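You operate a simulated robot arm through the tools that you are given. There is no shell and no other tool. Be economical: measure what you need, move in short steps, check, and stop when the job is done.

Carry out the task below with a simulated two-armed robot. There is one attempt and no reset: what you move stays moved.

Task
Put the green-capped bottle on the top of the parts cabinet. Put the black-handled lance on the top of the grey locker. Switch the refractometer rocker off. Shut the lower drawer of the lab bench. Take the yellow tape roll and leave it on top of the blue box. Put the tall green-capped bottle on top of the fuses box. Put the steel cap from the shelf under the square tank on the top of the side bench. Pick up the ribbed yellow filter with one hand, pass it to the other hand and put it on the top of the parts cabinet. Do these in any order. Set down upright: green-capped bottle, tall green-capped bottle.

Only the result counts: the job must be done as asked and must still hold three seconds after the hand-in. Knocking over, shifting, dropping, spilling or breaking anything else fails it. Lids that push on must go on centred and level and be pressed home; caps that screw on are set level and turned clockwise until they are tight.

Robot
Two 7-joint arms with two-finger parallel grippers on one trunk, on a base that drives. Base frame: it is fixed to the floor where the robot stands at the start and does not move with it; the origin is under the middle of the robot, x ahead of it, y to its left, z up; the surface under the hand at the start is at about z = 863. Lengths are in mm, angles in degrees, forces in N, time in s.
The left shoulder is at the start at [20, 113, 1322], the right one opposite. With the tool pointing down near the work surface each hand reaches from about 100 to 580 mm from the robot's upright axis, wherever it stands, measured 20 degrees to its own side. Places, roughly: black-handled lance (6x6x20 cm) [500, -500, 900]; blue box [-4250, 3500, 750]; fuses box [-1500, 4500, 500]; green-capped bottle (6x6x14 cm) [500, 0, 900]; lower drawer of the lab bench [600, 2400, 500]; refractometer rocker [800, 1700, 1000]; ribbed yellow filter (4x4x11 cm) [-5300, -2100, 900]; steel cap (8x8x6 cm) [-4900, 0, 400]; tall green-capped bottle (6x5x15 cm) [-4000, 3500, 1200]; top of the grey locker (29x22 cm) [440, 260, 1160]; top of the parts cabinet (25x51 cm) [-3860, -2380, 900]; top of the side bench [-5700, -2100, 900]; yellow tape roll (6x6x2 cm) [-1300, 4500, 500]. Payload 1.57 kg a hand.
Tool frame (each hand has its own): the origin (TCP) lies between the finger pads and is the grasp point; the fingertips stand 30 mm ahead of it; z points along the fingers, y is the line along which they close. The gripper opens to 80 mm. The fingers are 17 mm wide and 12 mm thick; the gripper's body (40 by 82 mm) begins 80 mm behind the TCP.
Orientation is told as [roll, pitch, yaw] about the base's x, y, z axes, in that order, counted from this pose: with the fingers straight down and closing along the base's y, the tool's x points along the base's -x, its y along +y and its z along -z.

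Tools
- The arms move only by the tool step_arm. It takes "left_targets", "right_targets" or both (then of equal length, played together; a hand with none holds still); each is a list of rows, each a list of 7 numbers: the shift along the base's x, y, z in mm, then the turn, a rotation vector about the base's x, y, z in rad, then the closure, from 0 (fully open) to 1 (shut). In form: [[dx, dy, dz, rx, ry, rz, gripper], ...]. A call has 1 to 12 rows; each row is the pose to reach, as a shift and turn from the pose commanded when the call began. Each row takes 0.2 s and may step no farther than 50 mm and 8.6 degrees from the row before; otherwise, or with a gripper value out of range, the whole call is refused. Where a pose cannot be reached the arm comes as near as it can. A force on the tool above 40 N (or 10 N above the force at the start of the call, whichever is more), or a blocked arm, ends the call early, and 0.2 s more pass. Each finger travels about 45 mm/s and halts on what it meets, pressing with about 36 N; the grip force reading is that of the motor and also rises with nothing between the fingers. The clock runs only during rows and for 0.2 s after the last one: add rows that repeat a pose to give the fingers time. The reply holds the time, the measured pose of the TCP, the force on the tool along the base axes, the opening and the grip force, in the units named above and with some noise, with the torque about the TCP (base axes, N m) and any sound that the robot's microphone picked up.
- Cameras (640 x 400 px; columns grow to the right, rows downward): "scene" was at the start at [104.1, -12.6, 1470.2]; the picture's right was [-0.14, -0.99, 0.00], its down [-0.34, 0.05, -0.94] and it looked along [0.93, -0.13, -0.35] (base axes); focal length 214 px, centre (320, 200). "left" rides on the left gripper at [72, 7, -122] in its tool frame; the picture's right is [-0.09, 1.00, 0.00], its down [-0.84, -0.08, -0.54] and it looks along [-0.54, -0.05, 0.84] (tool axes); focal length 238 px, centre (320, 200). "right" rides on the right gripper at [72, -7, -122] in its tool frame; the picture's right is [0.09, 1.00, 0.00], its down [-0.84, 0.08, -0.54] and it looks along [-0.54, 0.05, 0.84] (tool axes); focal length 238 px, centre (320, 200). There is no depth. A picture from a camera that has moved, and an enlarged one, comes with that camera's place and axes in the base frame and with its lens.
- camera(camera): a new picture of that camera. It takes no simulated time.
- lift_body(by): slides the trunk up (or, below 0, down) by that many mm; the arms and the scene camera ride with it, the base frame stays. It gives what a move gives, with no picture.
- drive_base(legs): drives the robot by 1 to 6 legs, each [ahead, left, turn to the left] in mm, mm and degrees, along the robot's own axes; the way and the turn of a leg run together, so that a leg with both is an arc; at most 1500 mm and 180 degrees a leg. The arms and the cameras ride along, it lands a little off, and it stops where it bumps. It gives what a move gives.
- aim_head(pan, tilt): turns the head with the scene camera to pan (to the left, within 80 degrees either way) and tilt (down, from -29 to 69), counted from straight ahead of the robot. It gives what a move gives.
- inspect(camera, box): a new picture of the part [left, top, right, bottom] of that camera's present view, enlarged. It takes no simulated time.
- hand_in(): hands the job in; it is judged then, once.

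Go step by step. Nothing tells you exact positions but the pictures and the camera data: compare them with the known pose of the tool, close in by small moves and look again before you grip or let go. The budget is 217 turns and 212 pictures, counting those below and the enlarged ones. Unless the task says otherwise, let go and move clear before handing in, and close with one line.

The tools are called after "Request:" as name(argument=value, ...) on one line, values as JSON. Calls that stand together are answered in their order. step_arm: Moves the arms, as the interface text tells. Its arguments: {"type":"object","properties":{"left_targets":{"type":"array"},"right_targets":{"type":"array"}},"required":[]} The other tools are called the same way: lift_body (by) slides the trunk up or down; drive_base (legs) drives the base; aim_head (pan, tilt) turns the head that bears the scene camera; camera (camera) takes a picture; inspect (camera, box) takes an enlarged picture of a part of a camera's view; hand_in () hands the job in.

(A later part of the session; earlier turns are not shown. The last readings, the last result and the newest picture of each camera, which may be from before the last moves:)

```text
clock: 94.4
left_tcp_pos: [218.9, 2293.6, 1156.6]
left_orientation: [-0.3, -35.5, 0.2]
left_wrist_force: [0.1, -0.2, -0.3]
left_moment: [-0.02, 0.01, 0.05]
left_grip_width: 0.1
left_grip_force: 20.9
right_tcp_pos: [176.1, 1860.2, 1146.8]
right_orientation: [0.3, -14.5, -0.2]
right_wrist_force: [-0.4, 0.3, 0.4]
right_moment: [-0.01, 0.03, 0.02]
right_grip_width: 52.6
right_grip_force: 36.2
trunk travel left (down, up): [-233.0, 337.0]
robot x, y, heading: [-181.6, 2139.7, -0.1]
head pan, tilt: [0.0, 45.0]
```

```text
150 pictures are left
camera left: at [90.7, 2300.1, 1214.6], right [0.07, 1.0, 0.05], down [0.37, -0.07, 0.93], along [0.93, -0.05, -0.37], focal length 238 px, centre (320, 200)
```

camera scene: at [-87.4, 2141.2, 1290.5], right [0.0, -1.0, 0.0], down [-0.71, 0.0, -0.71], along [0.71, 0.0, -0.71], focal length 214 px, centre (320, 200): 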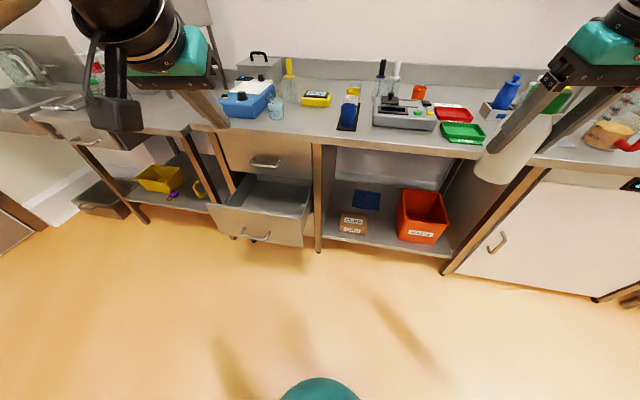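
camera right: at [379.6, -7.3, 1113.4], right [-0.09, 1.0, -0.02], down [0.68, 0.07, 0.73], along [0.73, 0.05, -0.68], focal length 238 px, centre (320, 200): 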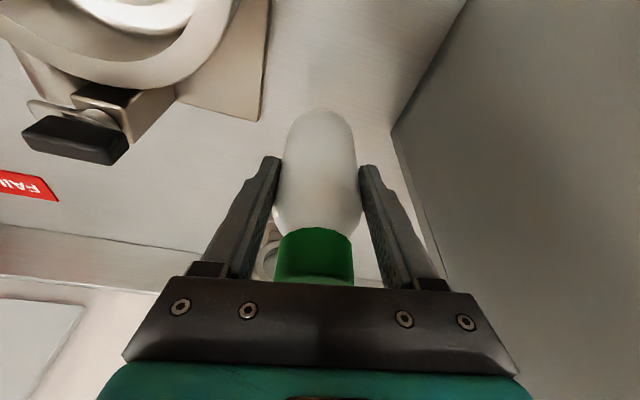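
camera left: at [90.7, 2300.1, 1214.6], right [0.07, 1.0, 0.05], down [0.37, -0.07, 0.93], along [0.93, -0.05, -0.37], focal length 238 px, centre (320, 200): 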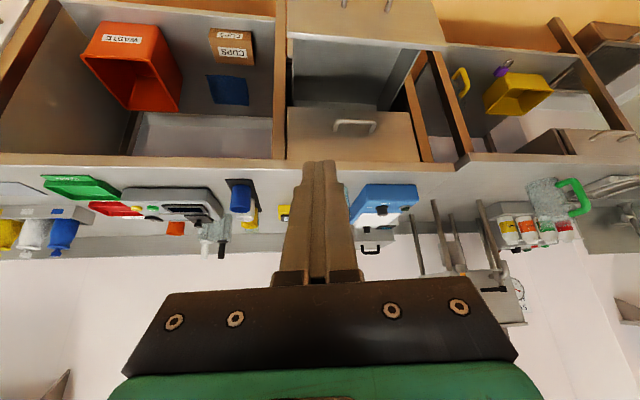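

The bench runs rotated about 9.5°. I turn to face it squarely, raise and tuck the bottle hand, point the closed left hand forward, and lower the trunk.

Request:
drive_base(legs=[[0, 0, -9.5]])

Request:
step_arm(left_targets=[[-10, 0, -10, 0, -0.14, 0, 1], [-20, 0, -20, 0, -0.28, 0, 1], [-30, 0, -30, 0, -0.42, 0, 1], [-40, 0, -40, 0, -0.56, 0, 1], [-50, 0, -50, 0, -0.7, 0, 1], [-60, 0, -60, 0, -0.8, 0, 1]], right_targets=[[-10, 0, 25, 0, 0, 0, 1], [-20, 0, 50, 0, 0, 0, 1], [-30, 0, 75, 0, 0, 0, 1], [-40, 0, 100, 0, 0, 0, 1], [-50, 0, 125, 0, 0, 0, 1], [-60, 0, 150, 0, 0, 0, 1]])

Request:
lift_body(by=-225)

Request:
aim_head(pan=15, tilt=35)

Request:
camera(camera="scene")

Request:
camera(camera="left")

```text
clock: 95.5
left_tcp_pos: [238.0, 2223.8, 1156.9]
left_orientation: [-0.3, -35.5, -9.4]
left_wrist_force: [-0.7, 0.0, 0.1]
left_moment: [0.0, 0.0, 0.01]
left_grip_width: 0.1
left_grip_force: 21.1
right_tcp_pos: [124.8, 1804.3, 1146.9]
right_orientation: [0.3, -14.3, -9.7]
right_wrist_force: [-0.9, -0.7, -1.4]
right_moment: [0.04, 0.01, 0.03]
right_grip_width: 52.6
right_grip_force: 36.3
trunk travel left (down, up): [-233.0, 337.0]
robot x, y, heading: [-182.2, 2139.7, -9.5]
head pan, tilt: [0.0, 45.0]
```

```text
clock: 97.1
left_tcp_pos: [241.1, 2141.1, 1079.0]
left_orientation: [9.7, -82.3, -19.6]
left_wrist_force: [-0.2, 0.1, 0.2]
left_moment: [-0.03, 0.0, 0.0]
left_grip_width: 0.0
left_grip_force: 21.7
left hand out of reach, approached as far as the arm can: row 2, 3, 4, 5, 6
right_tcp_pos: [64.8, 1805.0, 1298.1]
right_orientation: [0.2, -14.3, -9.7]
right_wrist_force: [0.1, -0.8, -0.5]
right_moment: [0.01, 0.05, 0.04]
right_grip_width: 52.2
right_grip_force: 36.9
trunk travel left (down, up): [-233.0, 337.0]
robot x, y, heading: [-181.9, 2137.3, -9.5]
head pan, tilt: [0.0, 45.0]
stopped in row 6 (left hand): the arm was blocked; the commanded pose is now the measured one
```

```text
clock: 99.5
left_tcp_pos: [240.9, 2138.8, 856.2]
left_orientation: [10.3, -82.1, -20.2]
left_wrist_force: [0.2, 0.4, 0.0]
left_moment: [-0.01, 0.01, 0.0]
left_grip_width: 0.1
left_grip_force: 21.1
right_tcp_pos: [64.0, 1803.8, 1072.7]
right_orientation: [0.2, -14.5, -9.7]
right_wrist_force: [-0.1, -0.2, -0.7]
right_moment: [0.03, -0.04, -0.01]
right_grip_width: 52.6
right_grip_force: 35.5
trunk travel left (down, up): [-8.0, 562.0]
robot x, y, heading: [-182.2, 2142.6, -9.7]
head pan, tilt: [0.0, 45.0]
```

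```text
clock: 100.2
left_tcp_pos: [240.2, 2139.6, 854.4]
left_orientation: [10.4, -82.3, -20.2]
left_wrist_force: [0.1, 0.9, 0.0]
left_moment: [-0.03, 0.01, -0.01]
left_grip_width: 0.1
left_grip_force: 21.4
right_tcp_pos: [62.8, 1803.0, 1073.1]
right_orientation: [0.3, -14.4, -9.7]
right_wrist_force: [-0.3, -0.2, 0.6]
right_moment: [-0.04, 0.01, -0.03]
right_grip_width: 52.3
right_grip_force: 35.3
trunk travel left (down, up): [-8.0, 562.0]
robot x, y, heading: [-179.1, 2142.5, -9.5]
head pan, tilt: [15.0, 35.0]
```

```text
149 pictures are left
camera scene: at [-81.4, 2147.7, 1080.3], right [0.09, -1.0, 0.0], down [-0.57, -0.05, -0.82], along [0.82, 0.08, -0.57], focal length 214 px, centre (320, 200)
```

scene: 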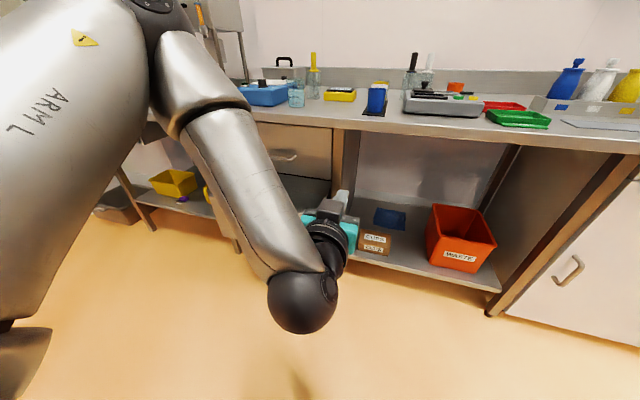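

```text
148 pictures are left
camera left: at [114.6, 2170.6, 800.6], right [0.18, 0.98, 0.12], down [-0.44, -0.02, 0.9], along [0.88, -0.22, 0.42], focal length 238 px, centre (320, 200)
```

left: 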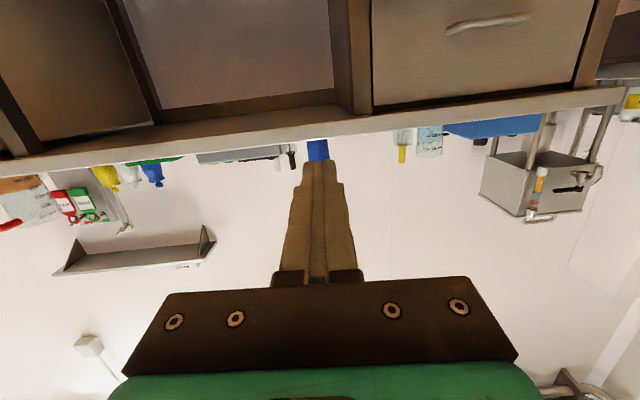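

The view is blocked and the wrist is contorted; I return the left hand to a ~40° tilt, then shift the base left 200 to line up with the drawer.

Request:
step_arm(left_targets=[[-10, 20, 0, 0.023, 0.138, 0, 1], [-20, 40, 0, 0.046, 0.277, 0, 1], [-30, 60, 0, 0.07, 0.415, 0, 1], [-40, 80, 0, 0.093, 0.553, 0, 1], [-50, 100, 0, 0.116, 0.69, 0, 1], [-50, 120, 0, 0.122, 0.73, 0, 1]])

Request:
drive_base(legs=[[0, 200, 0]])

Request:
camera(camera="scene")

Request:
camera(camera="left")

```text
clock: 101.6
left_tcp_pos: [216.5, 2255.9, 861.9]
left_orientation: [0.8, -39.8, -11.3]
left_wrist_force: [0.1, -0.5, -0.3]
left_moment: [0.01, -0.04, 0.0]
left_grip_width: 0.0
left_grip_force: 21.8
left hand out of reach, approached as far as the arm can: row 1, 2, 3, 4, 5, 6
right_tcp_pos: [63.0, 1804.3, 1072.7]
right_orientation: [0.4, -14.4, -9.7]
right_wrist_force: [1.0, -0.9, 0.0]
right_moment: [0.01, -0.01, 0.01]
right_grip_width: 52.4
right_grip_force: 36.2
trunk travel left (down, up): [-8.0, 562.0]
robot x, y, heading: [-182.5, 2137.7, -9.6]
head pan, tilt: [15.0, 35.0]
```

```text
clock: 103.2
left_tcp_pos: [249.4, 2452.8, 863.3]
left_orientation: [1.0, -39.9, -11.2]
left_wrist_force: [0.3, 0.2, 0.9]
left_moment: [-0.04, -0.05, -0.03]
left_grip_width: 0.0
left_grip_force: 21.4
right_tcp_pos: [96.3, 2001.4, 1072.7]
right_orientation: [0.4, -14.4, -9.6]
right_wrist_force: [0.6, -0.3, -1.0]
right_moment: [0.02, 0.01, -0.01]
right_grip_width: 52.6
right_grip_force: 36.1
trunk travel left (down, up): [-8.0, 562.0]
robot x, y, heading: [-146.5, 2339.0, -9.6]
head pan, tilt: [15.0, 35.0]
```

```text
147 pictures are left
camera scene: at [-48.1, 2345.7, 1080.3], right [0.1, -1.0, 0.0], down [-0.57, -0.06, -0.82], along [0.82, 0.08, -0.57], focal length 214 px, centre (320, 200)
```

scene: 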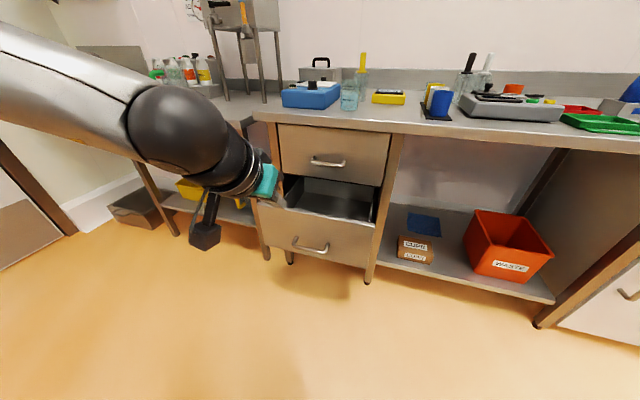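

```text
146 pictures are left
camera left: at [120.8, 2484.1, 910.6], right [0.26, 0.96, 0.07], down [0.27, -0.14, 0.95], along [0.93, -0.22, -0.3], focal length 238 px, centre (320, 200)
```

left: 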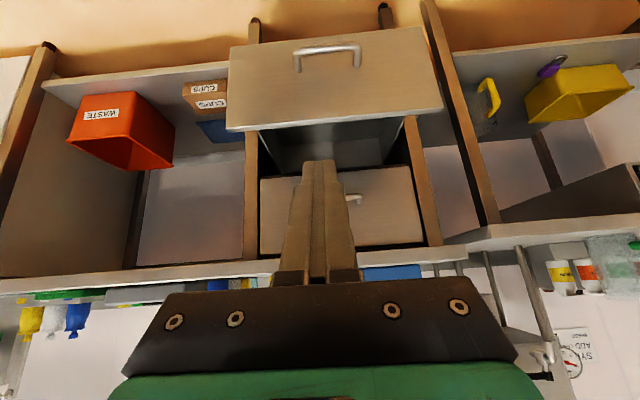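

The drawer handle triangulates to about (508,2434,467), front top edge z≈570. I lower the hand to push at z≈535, then approach.

Request:
step_arm(left_targets=[[-10, 0, -45, 0, 0, 0, 1], [-20, 0, -90, 0, 0, 0, 1], [-30, 0, -135, 0, 0, 0, 1], [-40, 0, -180, 0, 0, 0, 1], [-50, 0, -225, 0, 0, 0, 1], [-55, 0, -270, 0, 0, 0, 1], [-60, 0, -305, 0, 0, 0, 1]])

Request:
drive_base(legs=[[250, 0, 0]])

Request:
camera(camera="scene")

Request:
camera(camera="left")

```text
clock: 104.8
left_tcp_pos: [211.9, 2395.1, 595.7]
left_orientation: [2.3, -38.6, -11.2]
left_wrist_force: [0.2, 0.0, 0.6]
left_moment: [-0.02, -0.02, -0.03]
left_grip_width: 0.1
left_grip_force: 21.3
left hand out of reach, approached as far as the arm can: row 1, 2, 3, 4, 5, 6, 7
right_tcp_pos: [97.2, 2001.4, 1073.1]
right_orientation: [0.2, -14.4, -9.6]
right_wrist_force: [0.5, 0.3, -0.8]
right_moment: [0.0, -0.02, -0.03]
right_grip_width: 52.3
right_grip_force: 35.4
trunk travel left (down, up): [-8.0, 562.0]
robot x, y, heading: [-151.2, 2337.1, -9.6]
head pan, tilt: [15.0, 35.0]
```

```text
clock: 106.6
left_tcp_pos: [455.1, 2353.3, 596.1]
left_orientation: [2.2, -38.7, -11.3]
left_wrist_force: [0.2, -0.2, 0.2]
left_moment: [-0.04, 0.0, 0.02]
left_grip_width: 0.0
left_grip_force: 21.0
right_tcp_pos: [340.0, 1959.9, 1071.9]
right_orientation: [0.3, -14.5, -9.7]
right_wrist_force: [0.1, 0.3, -0.6]
right_moment: [-0.02, 0.04, 0.01]
right_grip_width: 52.5
right_grip_force: 35.8
trunk travel left (down, up): [-8.0, 562.0]
robot x, y, heading: [96.6, 2300.6, -9.5]
head pan, tilt: [15.0, 35.0]
```

```text
145 pictures are left
camera scene: at [195.4, 2304.5, 1080.3], right [0.09, -1.0, 0.0], down [-0.57, -0.05, -0.82], along [0.82, 0.08, -0.57], focal length 214 px, centre (320, 200)
```

scene: 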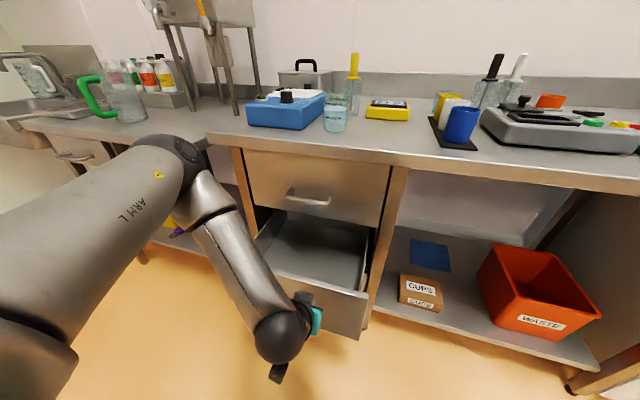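

```text
144 pictures are left
camera left: at [327.1, 2381.6, 646.2], right [0.24, 0.97, 0.09], down [0.29, -0.16, 0.94], along [0.93, -0.2, -0.32], focal length 238 px, centre (320, 200)
```

left: 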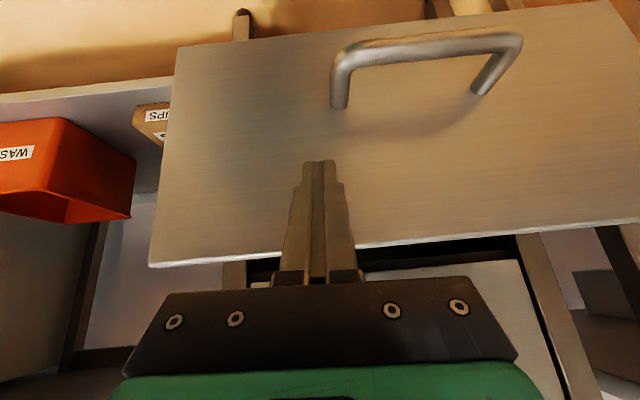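

The tip (z≈572) faces the drawer front between handle and top edge. I push by driving forward gently.

Request:
drive_base(legs=[[130, 0, 0]])

Request:
camera(camera="scene")

Request:
camera(camera="left")

```text
clock: 107.9
left_tcp_pos: [582.8, 2331.9, 595.2]
left_orientation: [2.2, -38.6, -11.2]
left_wrist_force: [0.6, 0.4, -0.5]
left_moment: [-0.02, 0.04, 0.01]
left_grip_width: 0.0
left_grip_force: 21.1
right_tcp_pos: [467.6, 1939.0, 1073.6]
right_orientation: [0.3, -14.4, -9.6]
right_wrist_force: [-0.2, -0.3, -0.4]
right_moment: [0.02, -0.01, -0.04]
right_grip_width: 52.3
right_grip_force: 36.1
trunk travel left (down, up): [-8.0, 562.0]
robot x, y, heading: [221.6, 2276.8, -9.4]
head pan, tilt: [15.0, 35.0]
```

```text
143 pictures are left
camera scene: at [322.9, 2283.2, 1080.3], right [0.1, -1.0, 0.0], down [-0.57, -0.05, -0.82], along [0.82, 0.08, -0.57], focal length 214 px, centre (320, 200)
```

scene: 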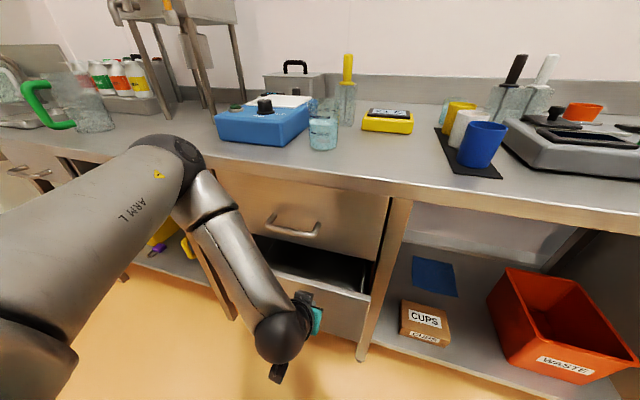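

```text
142 pictures are left
camera left: at [454.6, 2360.3, 646.2], right [0.24, 0.97, 0.09], down [0.29, -0.16, 0.94], along [0.93, -0.2, -0.32], focal length 238 px, centre (320, 200)
```

left: 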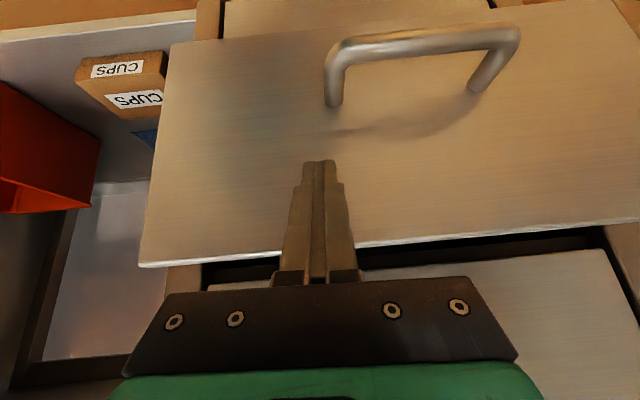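

The drawer is sliding in. I continue a little at a time.

Request:
drive_base(legs=[[60, 0, 0]])

Request:
camera(camera="left")

```text
clock: 108.9
left_tcp_pos: [642.8, 2322.9, 595.8]
left_orientation: [2.3, -38.6, -11.4]
left_wrist_force: [0.3, 0.4, -0.6]
left_moment: [0.02, -0.02, 0.02]
left_grip_width: 0.0
left_grip_force: 21.7
right_tcp_pos: [527.0, 1930.0, 1073.1]
right_orientation: [0.3, -14.3, -9.5]
right_wrist_force: [-0.5, -0.2, -0.4]
right_moment: [-0.01, -0.01, -0.01]
right_grip_width: 52.3
right_grip_force: 36.0
trunk travel left (down, up): [-8.0, 562.0]
robot x, y, heading: [280.7, 2267.2, -9.4]
head pan, tilt: [15.0, 35.0]
```

```text
141 pictures are left
camera left: at [514.2, 2350.3, 646.2], right [0.24, 0.97, 0.09], down [0.29, -0.16, 0.94], along [0.93, -0.2, -0.32], focal length 238 px, centre (320, 200)
```

left: 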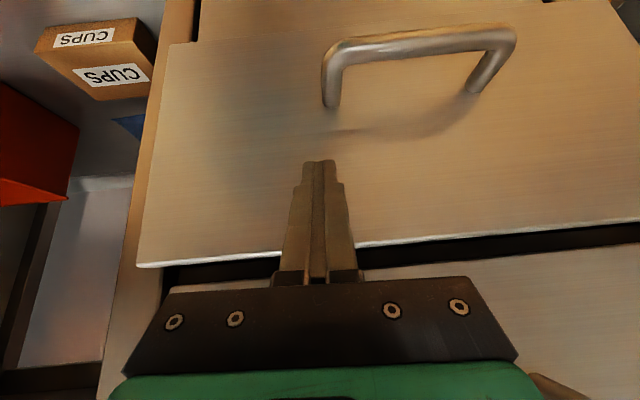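

Almost home; another small push until it stops.

Request:
drive_base(legs=[[40, 0, 0]])

Request:
camera(camera="left")

Request:
camera(camera="scene")

```text
clock: 109.8
left_tcp_pos: [682.8, 2314.9, 596.2]
left_orientation: [2.2, -38.8, -11.2]
left_wrist_force: [0.1, -0.5, 0.1]
left_moment: [0.0, -0.02, 0.01]
left_grip_width: 0.0
left_grip_force: 20.9
right_tcp_pos: [566.4, 1923.2, 1073.2]
right_orientation: [0.3, -14.4, -9.6]
right_wrist_force: [-1.0, -0.3, -1.1]
right_moment: [-0.02, 0.02, 0.01]
right_grip_width: 52.7
right_grip_force: 36.4
trunk travel left (down, up): [-8.0, 562.0]
robot x, y, heading: [324.0, 2260.4, -9.5]
head pan, tilt: [15.0, 35.0]
```

```text
140 pictures are left
camera left: at [553.8, 2343.7, 646.2], right [0.24, 0.97, 0.09], down [0.29, -0.16, 0.94], along [0.93, -0.2, -0.32], focal length 238 px, centre (320, 200)
```

left: 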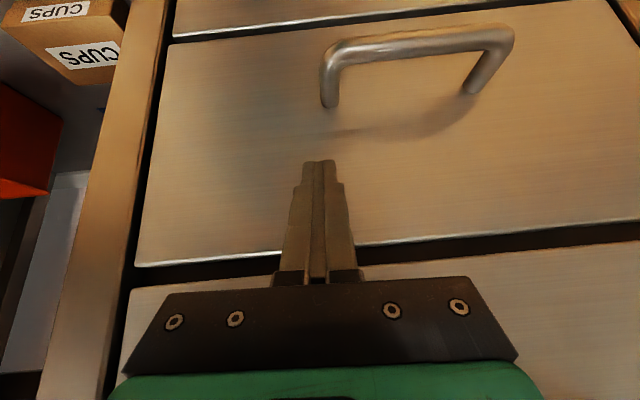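

```text
139 pictures are left
camera scene: at [421.9, 2266.5, 1080.3], right [0.1, -1.0, 0.0], down [-0.57, -0.05, -0.82], along [0.82, 0.08, -0.57], focal length 214 px, centre (320, 200)
```

scene: 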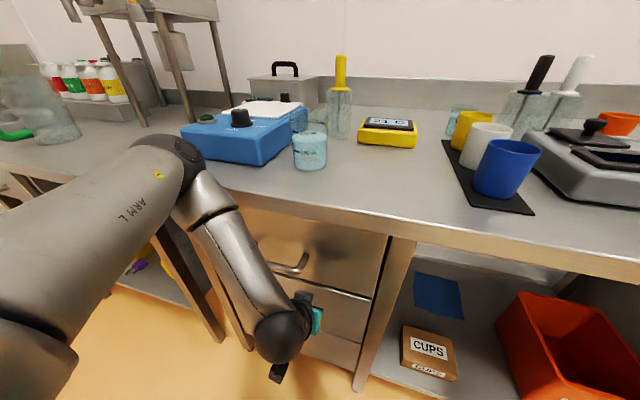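

Looks flush or nearly; one more nudge to feel the stop.

Request:
drive_base(legs=[[20, 0, 0]])

Request:
camera(camera="left")

```text
clock: 110.6
left_tcp_pos: [689.5, 2314.4, 592.4]
left_orientation: [2.1, -37.4, -11.6]
left_wrist_force: [-37.2, 7.5, -0.3]
left_moment: [0.24, 0.66, 0.05]
left_grip_width: 0.0
left_grip_force: 21.4
right_tcp_pos: [580.1, 1921.0, 1075.1]
right_orientation: [0.3, -14.8, -9.6]
right_wrist_force: [0.8, -0.4, -1.9]
right_moment: [-0.01, 0.01, -0.02]
right_grip_width: 52.4
right_grip_force: 36.4
trunk travel left (down, up): [-8.0, 562.0]
robot x, y, heading: [340.2, 2257.0, -9.5]
head pan, tilt: [15.0, 35.0]
```

```text
138 pictures are left
camera left: at [562.9, 2342.4, 647.2], right [0.25, 0.96, 0.09], down [0.31, -0.16, 0.94], along [0.92, -0.21, -0.34], focal length 238 px, centre (320, 200)
```

left: 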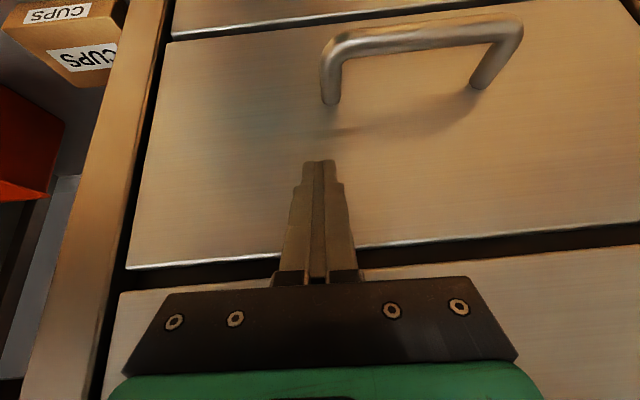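

Resistance of 37 N: the drawer is shut. I back off, raise the arm and trunk, and turn toward the far-left rack at (-1400,4500).

Request:
drive_base(legs=[[-550, 0, 0]])

Request:
lift_body(by=250)

Request:
step_arm(left_targets=[[-5, 5, 40, 0, 0, 0, 1], [-10, 10, 85, 0, 0, 0, 0.8], [-15, 15, 130, 0, 0, 0, 0.5], [-20, 20, 175, 0, 0, 0, 0], [-25, 25, 220, 0, 0, 0, 0], [-30, 30, 265, 0, 0, 0, 0]])

Request:
drive_base(legs=[[0, 0, 120]])

Request:
aim_head(pan=0, tilt=15)

Request:
camera(camera="scene")

```text
clock: 113.8
left_tcp_pos: [146.4, 2405.1, 592.3]
left_orientation: [2.1, -37.1, -11.5]
left_wrist_force: [-0.5, 0.8, -0.2]
left_moment: [-0.02, 0.01, 0.0]
left_grip_width: 0.0
left_grip_force: 21.7
right_tcp_pos: [39.1, 2011.3, 1073.2]
right_orientation: [0.2, -14.4, -9.7]
right_wrist_force: [-0.3, 0.3, -0.8]
right_moment: [-0.04, -0.01, -0.02]
right_grip_width: 52.1
right_grip_force: 36.0
trunk travel left (down, up): [-8.0, 562.0]
robot x, y, heading: [-204.3, 2349.1, -9.4]
head pan, tilt: [15.0, 35.0]
```

```text
clock: 116.3
left_tcp_pos: [145.5, 2404.5, 841.0]
left_orientation: [2.1, -37.2, -11.6]
left_wrist_force: [-0.2, 0.2, -0.5]
left_moment: [0.0, 0.0, -0.02]
left_grip_width: 0.0
left_grip_force: 21.0
right_tcp_pos: [38.3, 2011.5, 1322.5]
right_orientation: [0.4, -14.4, -9.7]
right_wrist_force: [-0.5, 0.2, -0.4]
right_moment: [0.0, 0.02, 0.01]
right_grip_width: 52.2
right_grip_force: 35.9
trunk travel left (down, up): [-258.0, 312.0]
robot x, y, heading: [-205.0, 2349.5, -9.5]
head pan, tilt: [15.0, 35.0]
```

```text
clock: 117.7
left_tcp_pos: [156.9, 2412.7, 1129.0]
left_orientation: [2.1, -37.1, -11.6]
left_wrist_force: [-0.2, 0.0, 0.2]
left_moment: [-0.01, -0.05, -0.01]
left_grip_width: 80.0
left_grip_force: 0.1
left hand out of reach, approached as far as the arm can: row 2, 3, 4, 5, 6
right_tcp_pos: [35.8, 2012.5, 1323.1]
right_orientation: [0.3, -14.4, -9.8]
right_wrist_force: [0.4, 0.1, -0.8]
right_moment: [0.01, -0.01, -0.02]
right_grip_width: 52.2
right_grip_force: 36.4
trunk travel left (down, up): [-258.0, 312.0]
robot x, y, heading: [-204.7, 2348.4, -9.2]
head pan, tilt: [15.0, 35.0]
```

```text
clock: 123.1
left_tcp_pos: [-438.7, 2635.7, 1128.6]
left_orientation: [2.1, -36.9, 107.5]
left_wrist_force: [-0.5, 0.0, -0.4]
left_moment: [0.02, -0.03, -0.03]
left_grip_width: 80.0
left_grip_force: 0.0
right_tcp_pos: [-28.2, 2725.4, 1322.8]
right_orientation: [0.3, -14.4, 109.4]
right_wrist_force: [-1.0, -0.5, -1.8]
right_moment: [0.01, 0.03, 0.02]
right_grip_width: 52.1
right_grip_force: 36.0
trunk travel left (down, up): [-258.0, 312.0]
robot x, y, heading: [-202.9, 2347.5, 109.5]
head pan, tilt: [15.0, 35.0]
```

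```text
clock: 123.9
left_tcp_pos: [-438.6, 2635.5, 1128.3]
left_orientation: [2.1, -37.0, 107.5]
left_wrist_force: [0.1, 0.4, 1.2]
left_moment: [0.0, 0.03, 0.0]
left_grip_width: 80.0
left_grip_force: 0.2
right_tcp_pos: [-30.1, 2726.2, 1322.3]
right_orientation: [0.4, -14.4, 109.4]
right_wrist_force: [-0.2, 0.1, -0.2]
right_moment: [-0.02, 0.02, 0.0]
right_grip_width: 52.3
right_grip_force: 35.5
trunk travel left (down, up): [-258.0, 312.0]
robot x, y, heading: [-205.1, 2348.1, 109.7]
head pan, tilt: [0.0, 15.0]
```

```text
137 pictures are left
camera scene: at [-238.2, 2446.1, 1362.2], right [0.94, 0.34, 0.0], down [0.09, -0.24, -0.97], along [-0.32, 0.91, -0.26], focal length 214 px, centre (320, 200)
```

scene: 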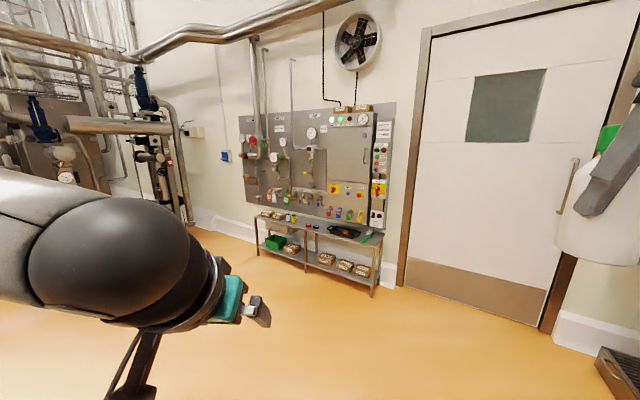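

The low table under the control panel is ahead; zooming for the tape roll and fuses box.

Request:
inspect(camera="scene", box=[235, 180, 405, 300])

```text
3.33 times, centred on (320, 240) of scene
camera zoom: at [-238.2, 2446.1, 1362.2], right [0.94, 0.34, 0.0], down [0.09, -0.24, -0.97], along [-0.32, 0.91, -0.26], focal length 715 px, centre (320, 67)
```

zoom: 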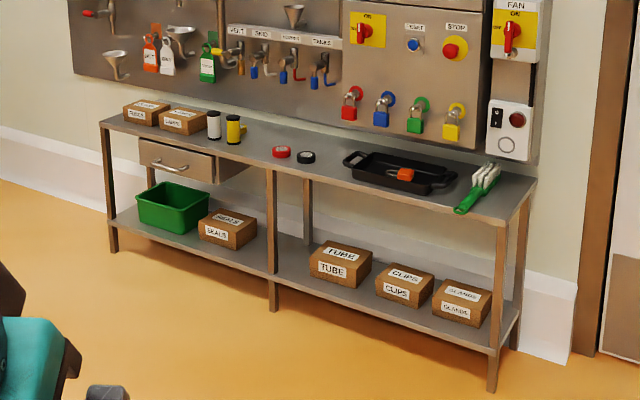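

The FUSES box is at the table's left end; a yellow roll stands near (235,128). I drive to the front of the table facing +y.

Request:
drive_base(legs=[[0, 0, -19.7], [1300, 0, 0], [0, 1150, 0]])

Request:
aim_head(pan=0, tilt=45)

Request:
camera(camera="scene")

```text
clock: 137.0
left_tcp_pos: [-1468.1, 4014.1, 1127.7]
left_orientation: [2.1, -37.0, 87.6]
left_wrist_force: [-0.2, 0.4, 0.1]
left_moment: [0.0, 0.01, -0.01]
left_grip_width: 80.1
left_grip_force: 0.0
right_tcp_pos: [-1052.7, 3960.3, 1323.6]
right_orientation: [0.4, -14.4, 89.5]
right_wrist_force: [-0.4, 0.9, -0.3]
right_moment: [0.02, -0.03, -0.02]
right_grip_width: 52.3
right_grip_force: 35.9
trunk travel left (down, up): [-258.0, 312.0]
robot x, y, heading: [-1348.8, 3665.5, 89.4]
head pan, tilt: [0.0, 15.0]
```

```text
clock: 138.0
left_tcp_pos: [-1467.0, 4015.5, 1128.4]
left_orientation: [2.1, -37.1, 87.5]
left_wrist_force: [-0.1, -0.9, 1.0]
left_moment: [-0.01, 0.01, 0.01]
left_grip_width: 80.1
left_grip_force: 0.1
right_tcp_pos: [-1052.4, 3960.5, 1323.0]
right_orientation: [0.4, -14.4, 89.4]
right_wrist_force: [0.0, -0.1, 0.0]
right_moment: [-0.01, 0.0, -0.01]
right_grip_width: 52.3
right_grip_force: 35.6
trunk travel left (down, up): [-258.0, 312.0]
robot x, y, heading: [-1349.6, 3664.0, 89.9]
head pan, tilt: [0.0, 45.0]
```

```text
135 pictures are left
camera scene: at [-1343.8, 3757.3, 1315.6], right [1.0, -0.01, 0.0], down [0.0, -0.71, -0.71], along [0.0, 0.71, -0.71], focal length 214 px, centre (320, 200)
```

scene: 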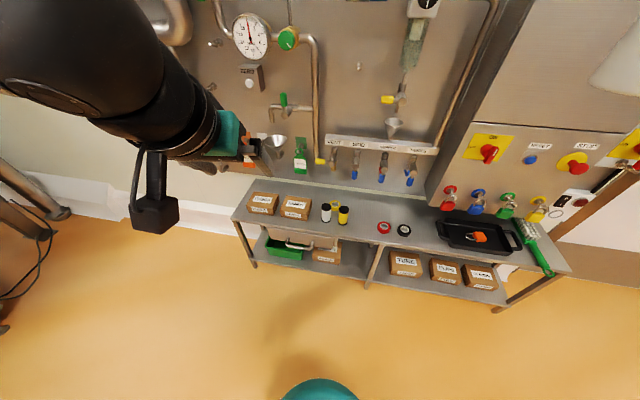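

Request:
inspect(camera="scene", box=[225, 170, 425, 280])

```text
3.20 times, centred on (325, 225) of scene
camera zoom: at [-1343.8, 3757.3, 1315.6], right [1.0, -0.01, 0.0], down [0.0, -0.71, -0.71], along [0.0, 0.71, -0.71], focal length 686 px, centre (304, 120)
```

zoom: 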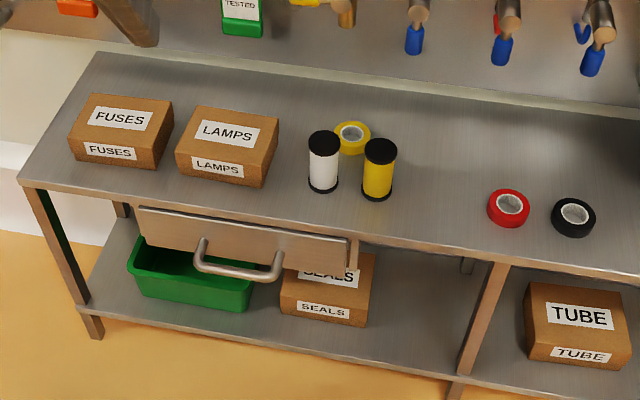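

The yellow tape lies flat behind two standing spools at about (-1266,4523). I'll straighten the left hand down, then yaw it 90° so its camera points sideways, clear of the spools.

Request:
step_arm(left_targets=[[0, 0, 0, -0.14, 0, 0, 0], [0, 0, 0, -0.28, 0, 0, 0], [0, 0, 0, -0.42, 0, 0, 0], [0, 0, 0, -0.56, 0, 0, 0], [0, 0, 0, -0.645, 0, 0, 0]])

Request:
step_arm(left_targets=[[0, 0, 0, 0, 0, 0.145, 0], [0, 0, 0, 0, 0, 0.29, 0], [0, 0, 0, 0, 0, 0.435, 0], [0, 0, 0, 0, 0, 0.58, 0], [0, 0, 0, 0, 0, 0.725, 0], [0, 0, 0, 0, 0, 0.87, 0], [0, 0, 0, 0, 0, 1.015, 0], [0, 0, 0, 0, 0, 1.16, 0], [0, 0, 0, 0, 0, 1.305, 0], [0, 0, 0, 0, 0, 1.45, 0], [0, 0, 0, 0, 0, 1.57, 0]])

Request:
camera(camera="scene")

```text
clock: 139.2
left_tcp_pos: [-1467.8, 4014.4, 1128.7]
left_orientation: [0.8, 0.1, 88.1]
left_wrist_force: [-0.5, -0.2, -0.1]
left_moment: [0.01, 0.0, 0.03]
left_grip_width: 79.9
left_grip_force: 0.0
right_tcp_pos: [-1052.0, 3960.0, 1322.6]
right_orientation: [0.2, -14.4, 89.5]
right_wrist_force: [-0.7, 0.3, -0.4]
right_moment: [-0.04, 0.03, 0.01]
right_grip_width: 52.3
right_grip_force: 35.8
trunk travel left (down, up): [-258.0, 312.0]
robot x, y, heading: [-1346.8, 3662.8, 89.7]
head pan, tilt: [0.0, 45.0]
```

```text
clock: 141.6
left_tcp_pos: [-1467.9, 4014.1, 1129.4]
left_orientation: [0.7, -0.1, 178.3]
left_wrist_force: [0.3, -0.3, -0.1]
left_moment: [0.06, 0.02, 0.0]
left_grip_width: 79.8
left_grip_force: 0.2
right_tcp_pos: [-1053.0, 3960.8, 1322.9]
right_orientation: [0.3, -14.4, 89.5]
right_wrist_force: [0.4, 0.5, -0.2]
right_moment: [-0.02, 0.01, 0.02]
right_grip_width: 52.3
right_grip_force: 36.1
trunk travel left (down, up): [-258.0, 312.0]
robot x, y, heading: [-1344.3, 3666.6, 89.6]
head pan, tilt: [0.0, 45.0]
```

```text
133 pictures are left
camera scene: at [-1343.9, 3757.3, 1315.5], right [1.0, -0.01, 0.0], down [0.0, -0.71, -0.71], along [0.0, 0.71, -0.71], focal length 214 px, centre (320, 200)
```

scene: 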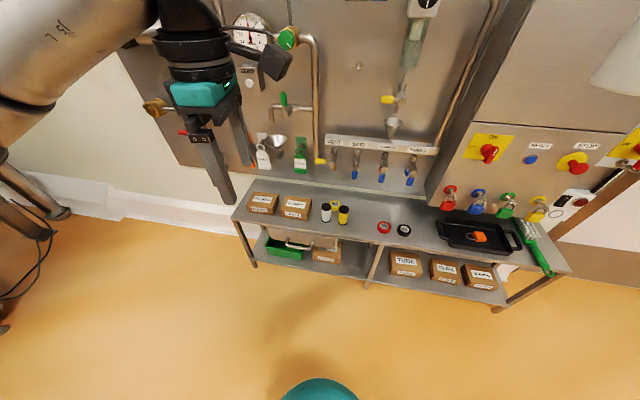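

Now I drive close to the table and lower the trunk, then look with the left camera.

Request:
drive_base(legs=[[0, -195, 0], [400, 0, 0]])

Request:
lift_body(by=-250)

Request:
camera(camera="left")

Request:
camera(camera="scene")

```text
clock: 145.2
left_tcp_pos: [-1266.9, 4410.6, 1127.6]
left_orientation: [0.7, -0.1, 177.8]
left_wrist_force: [-1.1, -0.3, 0.3]
left_moment: [0.0, -0.03, 0.0]
left_grip_width: 80.2
left_grip_force: 0.0
right_tcp_pos: [-852.3, 4356.2, 1322.9]
right_orientation: [0.3, -14.5, 89.3]
right_wrist_force: [-1.2, -5.1, -2.3]
right_moment: [0.02, -0.04, 0.02]
right_grip_width: 52.3
right_grip_force: 36.0
trunk travel left (down, up): [-258.0, 312.0]
robot x, y, heading: [-1149.9, 4064.3, 89.6]
head pan, tilt: [0.0, 45.0]
```

```text
clock: 147.8
left_tcp_pos: [-1267.4, 4412.1, 879.3]
left_orientation: [0.6, 0.0, 177.9]
left_wrist_force: [0.0, -0.1, 0.5]
left_moment: [-0.02, 0.0, 0.01]
left_grip_width: 80.2
left_grip_force: 0.0
right_tcp_pos: [-852.5, 4355.0, 1072.6]
right_orientation: [0.3, -14.3, 89.3]
right_wrist_force: [-2.4, -6.6, -2.4]
right_moment: [0.02, -0.02, 0.03]
right_grip_width: 52.2
right_grip_force: 36.0
trunk travel left (down, up): [-8.0, 562.0]
robot x, y, heading: [-1151.0, 4065.3, 89.4]
head pan, tilt: [0.0, 45.0]
```

```text
132 pictures are left
camera left: at [-1194.1, 4403.8, 1001.0], right [-0.13, -0.99, 0.01], down [-0.83, 0.12, 0.54], along [-0.54, 0.06, -0.84], focal length 238 px, centre (320, 200)
```

left: 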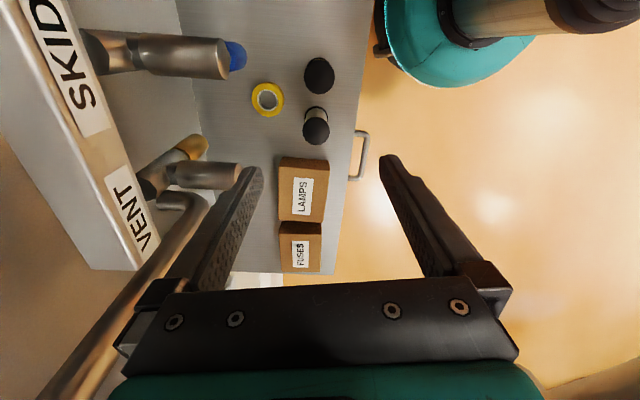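

```text
131 pictures are left
camera scene: at [-1144.5, 4153.9, 1065.6], right [1.0, -0.01, 0.0], down [-0.01, -0.71, -0.71], along [0.01, 0.71, -0.71], focal length 214 px, centre (320, 200)
```

scene: 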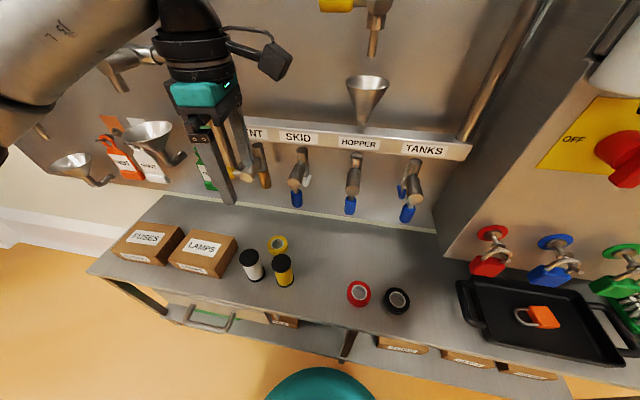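

The right-hand bottle is lightly touching the electrical cabinet (6 N), so I pull it back at once. I'll also yaw the left hand back to the default since a valve would foul the sideways camera.

Request:
step_arm(left_targets=[[0, 0, 0, 0, 0, -0.145, 0], [0, 0, 0, 0, 0, -0.29, 0], [0, 0, 0, 0, 0, -0.435, 0], [0, 0, 0, 0, 0, -0.58, 0], [0, 0, 0, 0, 0, -0.725, 0], [0, 0, 0, 0, 0, -0.87, 0], [0, 0, 0, 0, 0, -1.015, 0], [0, 0, 0, 0, 0, -1.16, 0], [0, 0, 0, 0, 0, -1.305, 0], [0, 0, 0, 0, 0, -1.45, 0], [0, 0, 0, 0, 0, -1.55, 0]], right_targets=[[0, -20, 0, 0, 0, 0, 1], [0, -45, 0, 0, 0, 0, 1], [0, -70, 0, 0, 0, 0, 1], [0, -90, 0, 0, 0, 0, 1], [0, -110, 0, 0, 0, 0, 1], [0, -110, 0, 0, 0, 0, 1], [0, -110, 0, 0, 0, 0, 1], [0, -110, 0, 0, 0, 0, 1], [0, -110, 0, 0, 0, 0, 1], [0, -110, 0, 0, 0, 0, 1], [0, -110, 0, 0, 0, 0, 1]])

Request:
camera(camera="right")

Request:
aim_head(pan=-35, tilt=25)

Request:
camera(camera="scene")

```text
clock: 150.2
left_tcp_pos: [-1267.5, 4411.6, 878.7]
left_orientation: [0.7, 0.0, 88.9]
left_wrist_force: [0.2, -0.7, -0.7]
left_moment: [0.0, 0.01, 0.02]
left_grip_width: 79.8
left_grip_force: 0.1
right_tcp_pos: [-852.4, 4247.1, 1072.1]
right_orientation: [0.3, -14.4, 89.2]
right_wrist_force: [0.5, 0.0, -0.1]
right_moment: [-0.04, 0.0, 0.0]
right_grip_width: 52.2
right_grip_force: 35.7
trunk travel left (down, up): [-8.0, 562.0]
robot x, y, heading: [-1146.5, 4065.2, 89.3]
head pan, tilt: [0.0, 45.0]
```

```text
130 pictures are left
camera right: at [-845.9, 4147.8, 1172.8], right [-1.0, -0.08, -0.02], down [-0.07, 0.68, 0.73], along [-0.05, 0.73, -0.68], focal length 238 px, centre (320, 200)
```

right: 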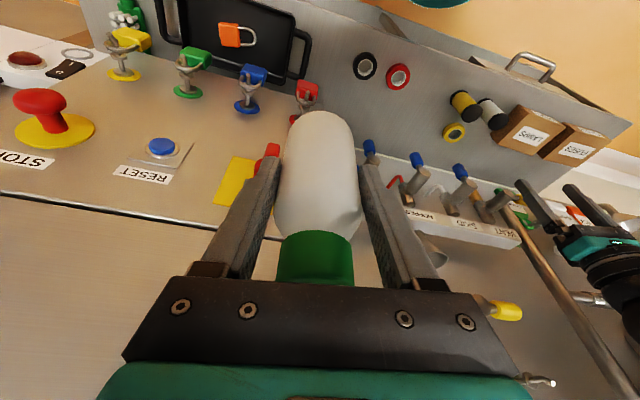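

```text
clock: 151.2
left_tcp_pos: [-1265.4, 4412.0, 877.6]
left_orientation: [0.7, -0.1, 89.0]
left_wrist_force: [-0.4, 0.2, 0.1]
left_moment: [-0.02, 0.0, 0.03]
left_grip_width: 80.0
left_grip_force: 0.1
right_tcp_pos: [-852.1, 4245.7, 1072.5]
right_orientation: [0.4, -14.4, 89.3]
right_wrist_force: [0.5, 0.8, -0.9]
right_moment: [0.02, -0.01, 0.03]
right_grip_width: 52.1
right_grip_force: 36.2
trunk travel left (down, up): [-8.0, 562.0]
robot x, y, heading: [-1147.4, 4062.9, 89.3]
head pan, tilt: [-35.0, 25.0]
```

```text
129 pictures are left
camera scene: at [-1091.6, 4148.2, 1096.0], right [0.81, -0.58, 0.0], down [-0.25, -0.34, -0.91], along [0.53, 0.74, -0.42], focal length 214 px, centre (320, 200)
```

scene: 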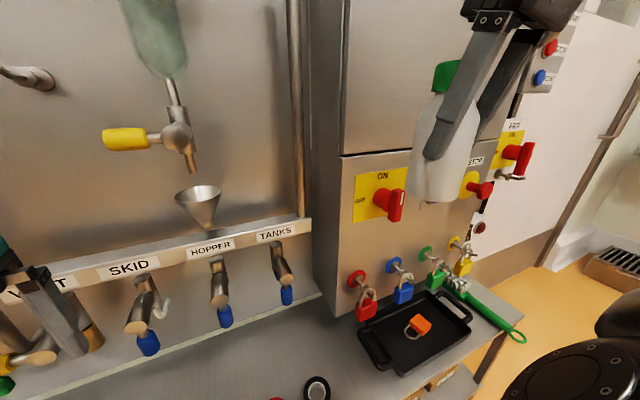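

Bottle still sits the same in the grip. I check that the red switch near it wasn't disturbed.

Request:
inspect(camera="scene", box=[330, 140, 540, 270])

```text
3.05 times, centred on (435, 205) of scene
camera zoom: at [-1091.6, 4148.2, 1096.0], right [0.81, -0.58, 0.0], down [-0.25, -0.34, -0.91], along [0.53, 0.74, -0.42], focal length 654 px, centre (-30, 185)
```

zoom: 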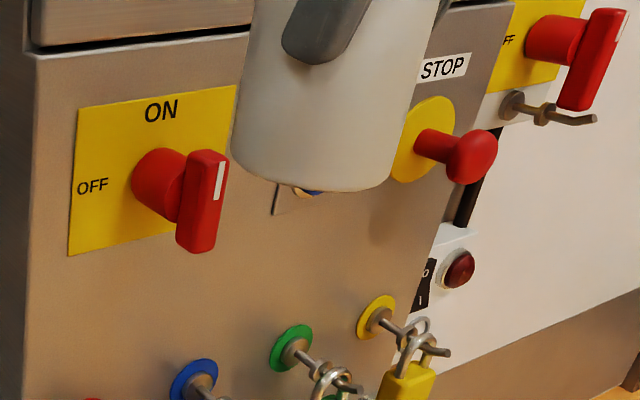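

Switch is still ON, fine. I advance 50 and bring the left hand above the tape with a slight forward tilt.

Request:
drive_base(legs=[[50, 0, 0]])

Request:
step_arm(left_targets=[[3, 10, -40, 0.08, 0, 0, 0], [3, 20, -80, 0.17, 0, 0, 0], [4, 30, -125, 0.17, 0, 0, 0], [4, 38, -170, 0.17, 0, 0, 0], [4, 38, -200, 0.17, 0, 0, 0], [4, 38, -200, 0.17, 0, 0, 0]])

Request:
aim_head(pan=15, tilt=50)

Request:
camera(camera="left")

Request:
camera(camera="scene")

```text
clock: 152.3
left_tcp_pos: [-1267.1, 4451.8, 877.7]
left_orientation: [0.6, 0.0, 89.0]
left_wrist_force: [-0.9, -0.8, -0.6]
left_moment: [-0.04, 0.0, 0.0]
left_grip_width: 80.1
left_grip_force: 0.1
right_tcp_pos: [-851.8, 4285.7, 1071.7]
right_orientation: [0.3, -14.2, 89.2]
right_wrist_force: [0.1, 0.4, -0.5]
right_moment: [0.0, -0.01, -0.01]
right_grip_width: 52.3
right_grip_force: 36.0
trunk travel left (down, up): [-8.0, 562.0]
robot x, y, heading: [-1148.8, 4097.2, 89.1]
head pan, tilt: [-35.0, 25.0]
stopped in leg 1: the robot was blocked; the commanded pose is now the measured one
```

```text
clock: 153.3
left_tcp_pos: [-1263.5, 4487.9, 720.7]
left_orientation: [0.9, -10.3, 89.0]
left_wrist_force: [-3.7, -12.4, 6.5]
left_moment: [1.06, -0.07, 0.33]
left_grip_width: 77.3
left_grip_force: 0.0
right_tcp_pos: [-852.7, 4283.9, 1072.0]
right_orientation: [0.4, -14.2, 89.1]
right_wrist_force: [-0.1, 0.2, -0.4]
right_moment: [0.01, 0.0, -0.01]
right_grip_width: 52.5
right_grip_force: 36.2
trunk travel left (down, up): [-8.0, 562.0]
robot x, y, heading: [-1149.9, 4107.1, 89.6]
head pan, tilt: [-35.0, 25.0]
stopped in row 5 (left hand): the force on the tool passed its limit at 71 N (the readings are from after the stop); the commanded pose is now the measured one
```

```text
clock: 154.5
left_tcp_pos: [-1263.3, 4488.2, 720.7]
left_orientation: [1.1, -10.5, 89.0]
left_wrist_force: [-7.9, -19.9, 12.7]
left_moment: [1.64, -0.22, 0.39]
left_grip_width: 77.1
left_grip_force: 0.0
right_tcp_pos: [-851.9, 4282.5, 1071.6]
right_orientation: [0.3, -14.3, 89.1]
right_wrist_force: [-0.3, 0.5, -0.3]
right_moment: [0.0, -0.01, -0.01]
right_grip_width: 52.5
right_grip_force: 36.0
trunk travel left (down, up): [-8.0, 562.0]
robot x, y, heading: [-1144.2, 4103.3, 89.4]
head pan, tilt: [15.0, 50.0]
```

```text
127 pictures are left
camera left: at [-1268.1, 4395.7, 827.3], right [-0.99, 0.1, 0.03], down [0.1, 0.72, 0.68], along [0.05, 0.68, -0.73], focal length 238 px, centre (320, 200)
```

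left: 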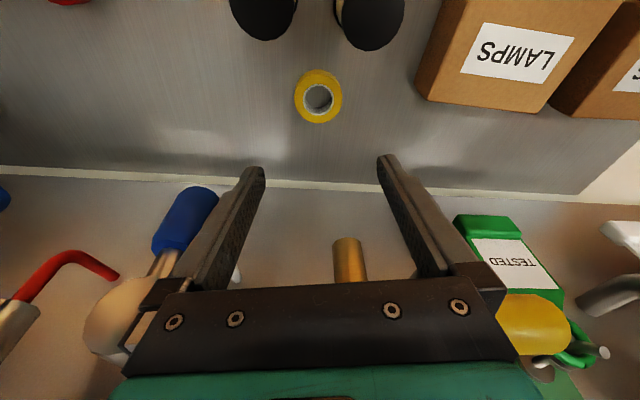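

```text
126 pictures are left
camera scene: at [-1164.8, 4184.8, 1058.8], right [0.97, 0.25, 0.0], down [0.19, -0.74, -0.64], along [-0.16, 0.62, -0.76], focal length 214 px, centre (320, 200)
```

scene: 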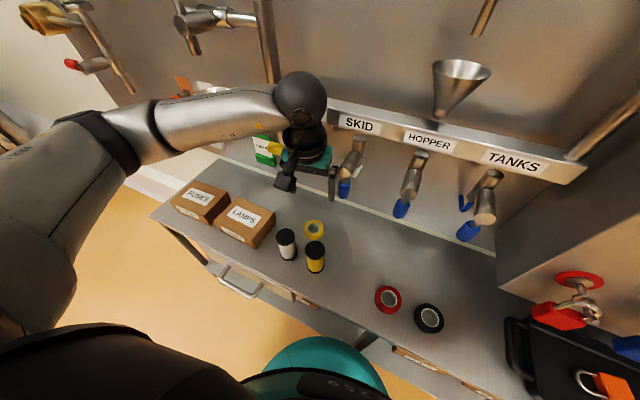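

The palm touched the VENT valve's handle. I back out toward me, then re-approach with ~21° forward tilt so the hand stays in front of the valves and above the spools.

Request:
step_arm(left_targets=[[0, -30, 5, 0, 0, 0, 0], [0, -60, 20, 0, 0, 0, 0], [0, -60, 20, 0.1, 0, 0, 0], [0, -55, 0, 0.19, 0, 0, 0], [0, -50, -30, 0.19, 0, 0, 0], [0, -50, -30, 0.19, 0, 0, 0]])

Request:
camera(camera="left")

Request:
camera(camera="scene")

```text
clock: 155.9
left_tcp_pos: [-1262.9, 4439.9, 689.0]
left_orientation: [1.2, -21.2, 88.9]
left_wrist_force: [-0.4, 0.8, 0.1]
left_moment: [0.01, 0.0, 0.03]
left_grip_width: 79.9
left_grip_force: 0.0
right_tcp_pos: [-852.7, 4285.2, 1071.7]
right_orientation: [0.5, -14.1, 89.0]
right_wrist_force: [0.6, 0.2, -0.4]
right_moment: [0.0, 0.01, 0.0]
right_grip_width: 52.1
right_grip_force: 35.7
trunk travel left (down, up): [-8.0, 562.0]
robot x, y, heading: [-1147.7, 4101.3, 89.2]
head pan, tilt: [15.0, 50.0]
```

```text
125 pictures are left
camera left: at [-1268.0, 4329.8, 776.9], right [-0.99, 0.1, 0.05], down [0.1, 0.58, 0.81], along [0.05, 0.81, -0.59], focal length 238 px, centre (320, 200)
```

left: 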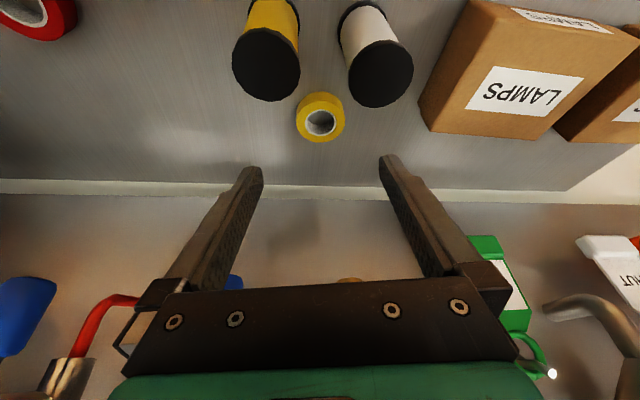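

```text
124 pictures are left
camera scene: at [-1164.4, 4187.0, 1058.6], right [0.97, 0.25, 0.0], down [0.19, -0.74, -0.64], along [-0.16, 0.62, -0.77], focal length 214 px, centre (320, 200)
```

scene: 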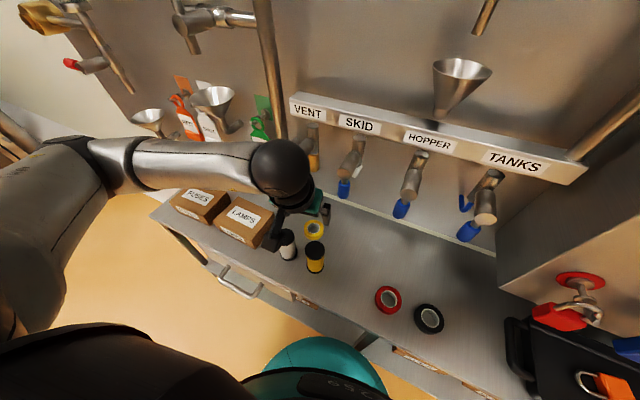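

Tape at (-1265,4501), spools clear. I move in along an arc and stop 25 above the final height.

Request:
step_arm(left_targets=[[0, 20, -25, 0, 0, 0, 0], [-1, 40, -50, 0, 0, 0, 0], [-2, 53, -85, 0, 0, 0, 0], [-2, 60, -113, 0, 0, 0, 0], [-2, 60, -113, 0, 0, 0, 0]])

Request:
camera(camera="left")

Request:
camera(camera="scene")

```text
clock: 157.1
left_tcp_pos: [-1265.2, 4499.7, 575.4]
left_orientation: [1.2, -21.2, 88.8]
left_wrist_force: [0.9, 0.3, 0.5]
left_moment: [-0.03, 0.02, 0.0]
left_grip_width: 80.1
left_grip_force: 0.1
right_tcp_pos: [-852.7, 4285.8, 1071.6]
right_orientation: [0.4, -14.2, 89.2]
right_wrist_force: [0.7, 0.1, -0.5]
right_moment: [-0.01, -0.01, 0.0]
right_grip_width: 52.2
right_grip_force: 36.3
trunk travel left (down, up): [-8.0, 562.0]
robot x, y, heading: [-1147.6, 4102.6, 89.4]
head pan, tilt: [15.0, 50.0]
```

```text
123 pictures are left
camera left: at [-1270.5, 4388.5, 663.0], right [-0.99, 0.1, 0.05], down [0.1, 0.58, 0.81], along [0.05, 0.81, -0.59], focal length 238 px, centre (320, 200)
```

left: 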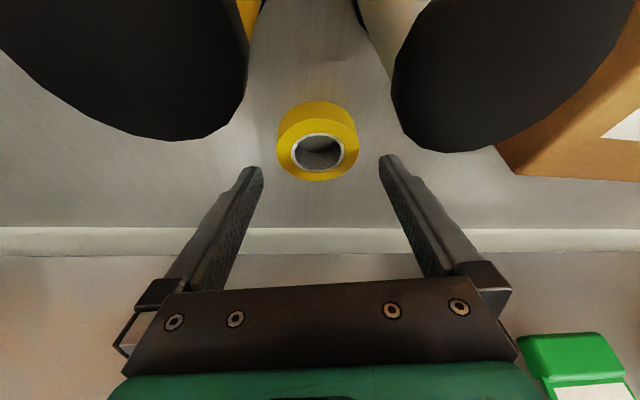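

```text
122 pictures are left
camera scene: at [-1164.5, 4187.0, 1058.6], right [0.97, 0.25, 0.0], down [0.19, -0.74, -0.64], along [-0.16, 0.62, -0.77], focal length 214 px, centre (320, 200)
```

scene: 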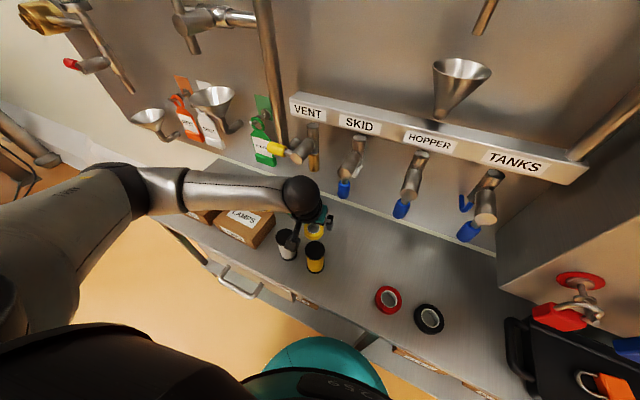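

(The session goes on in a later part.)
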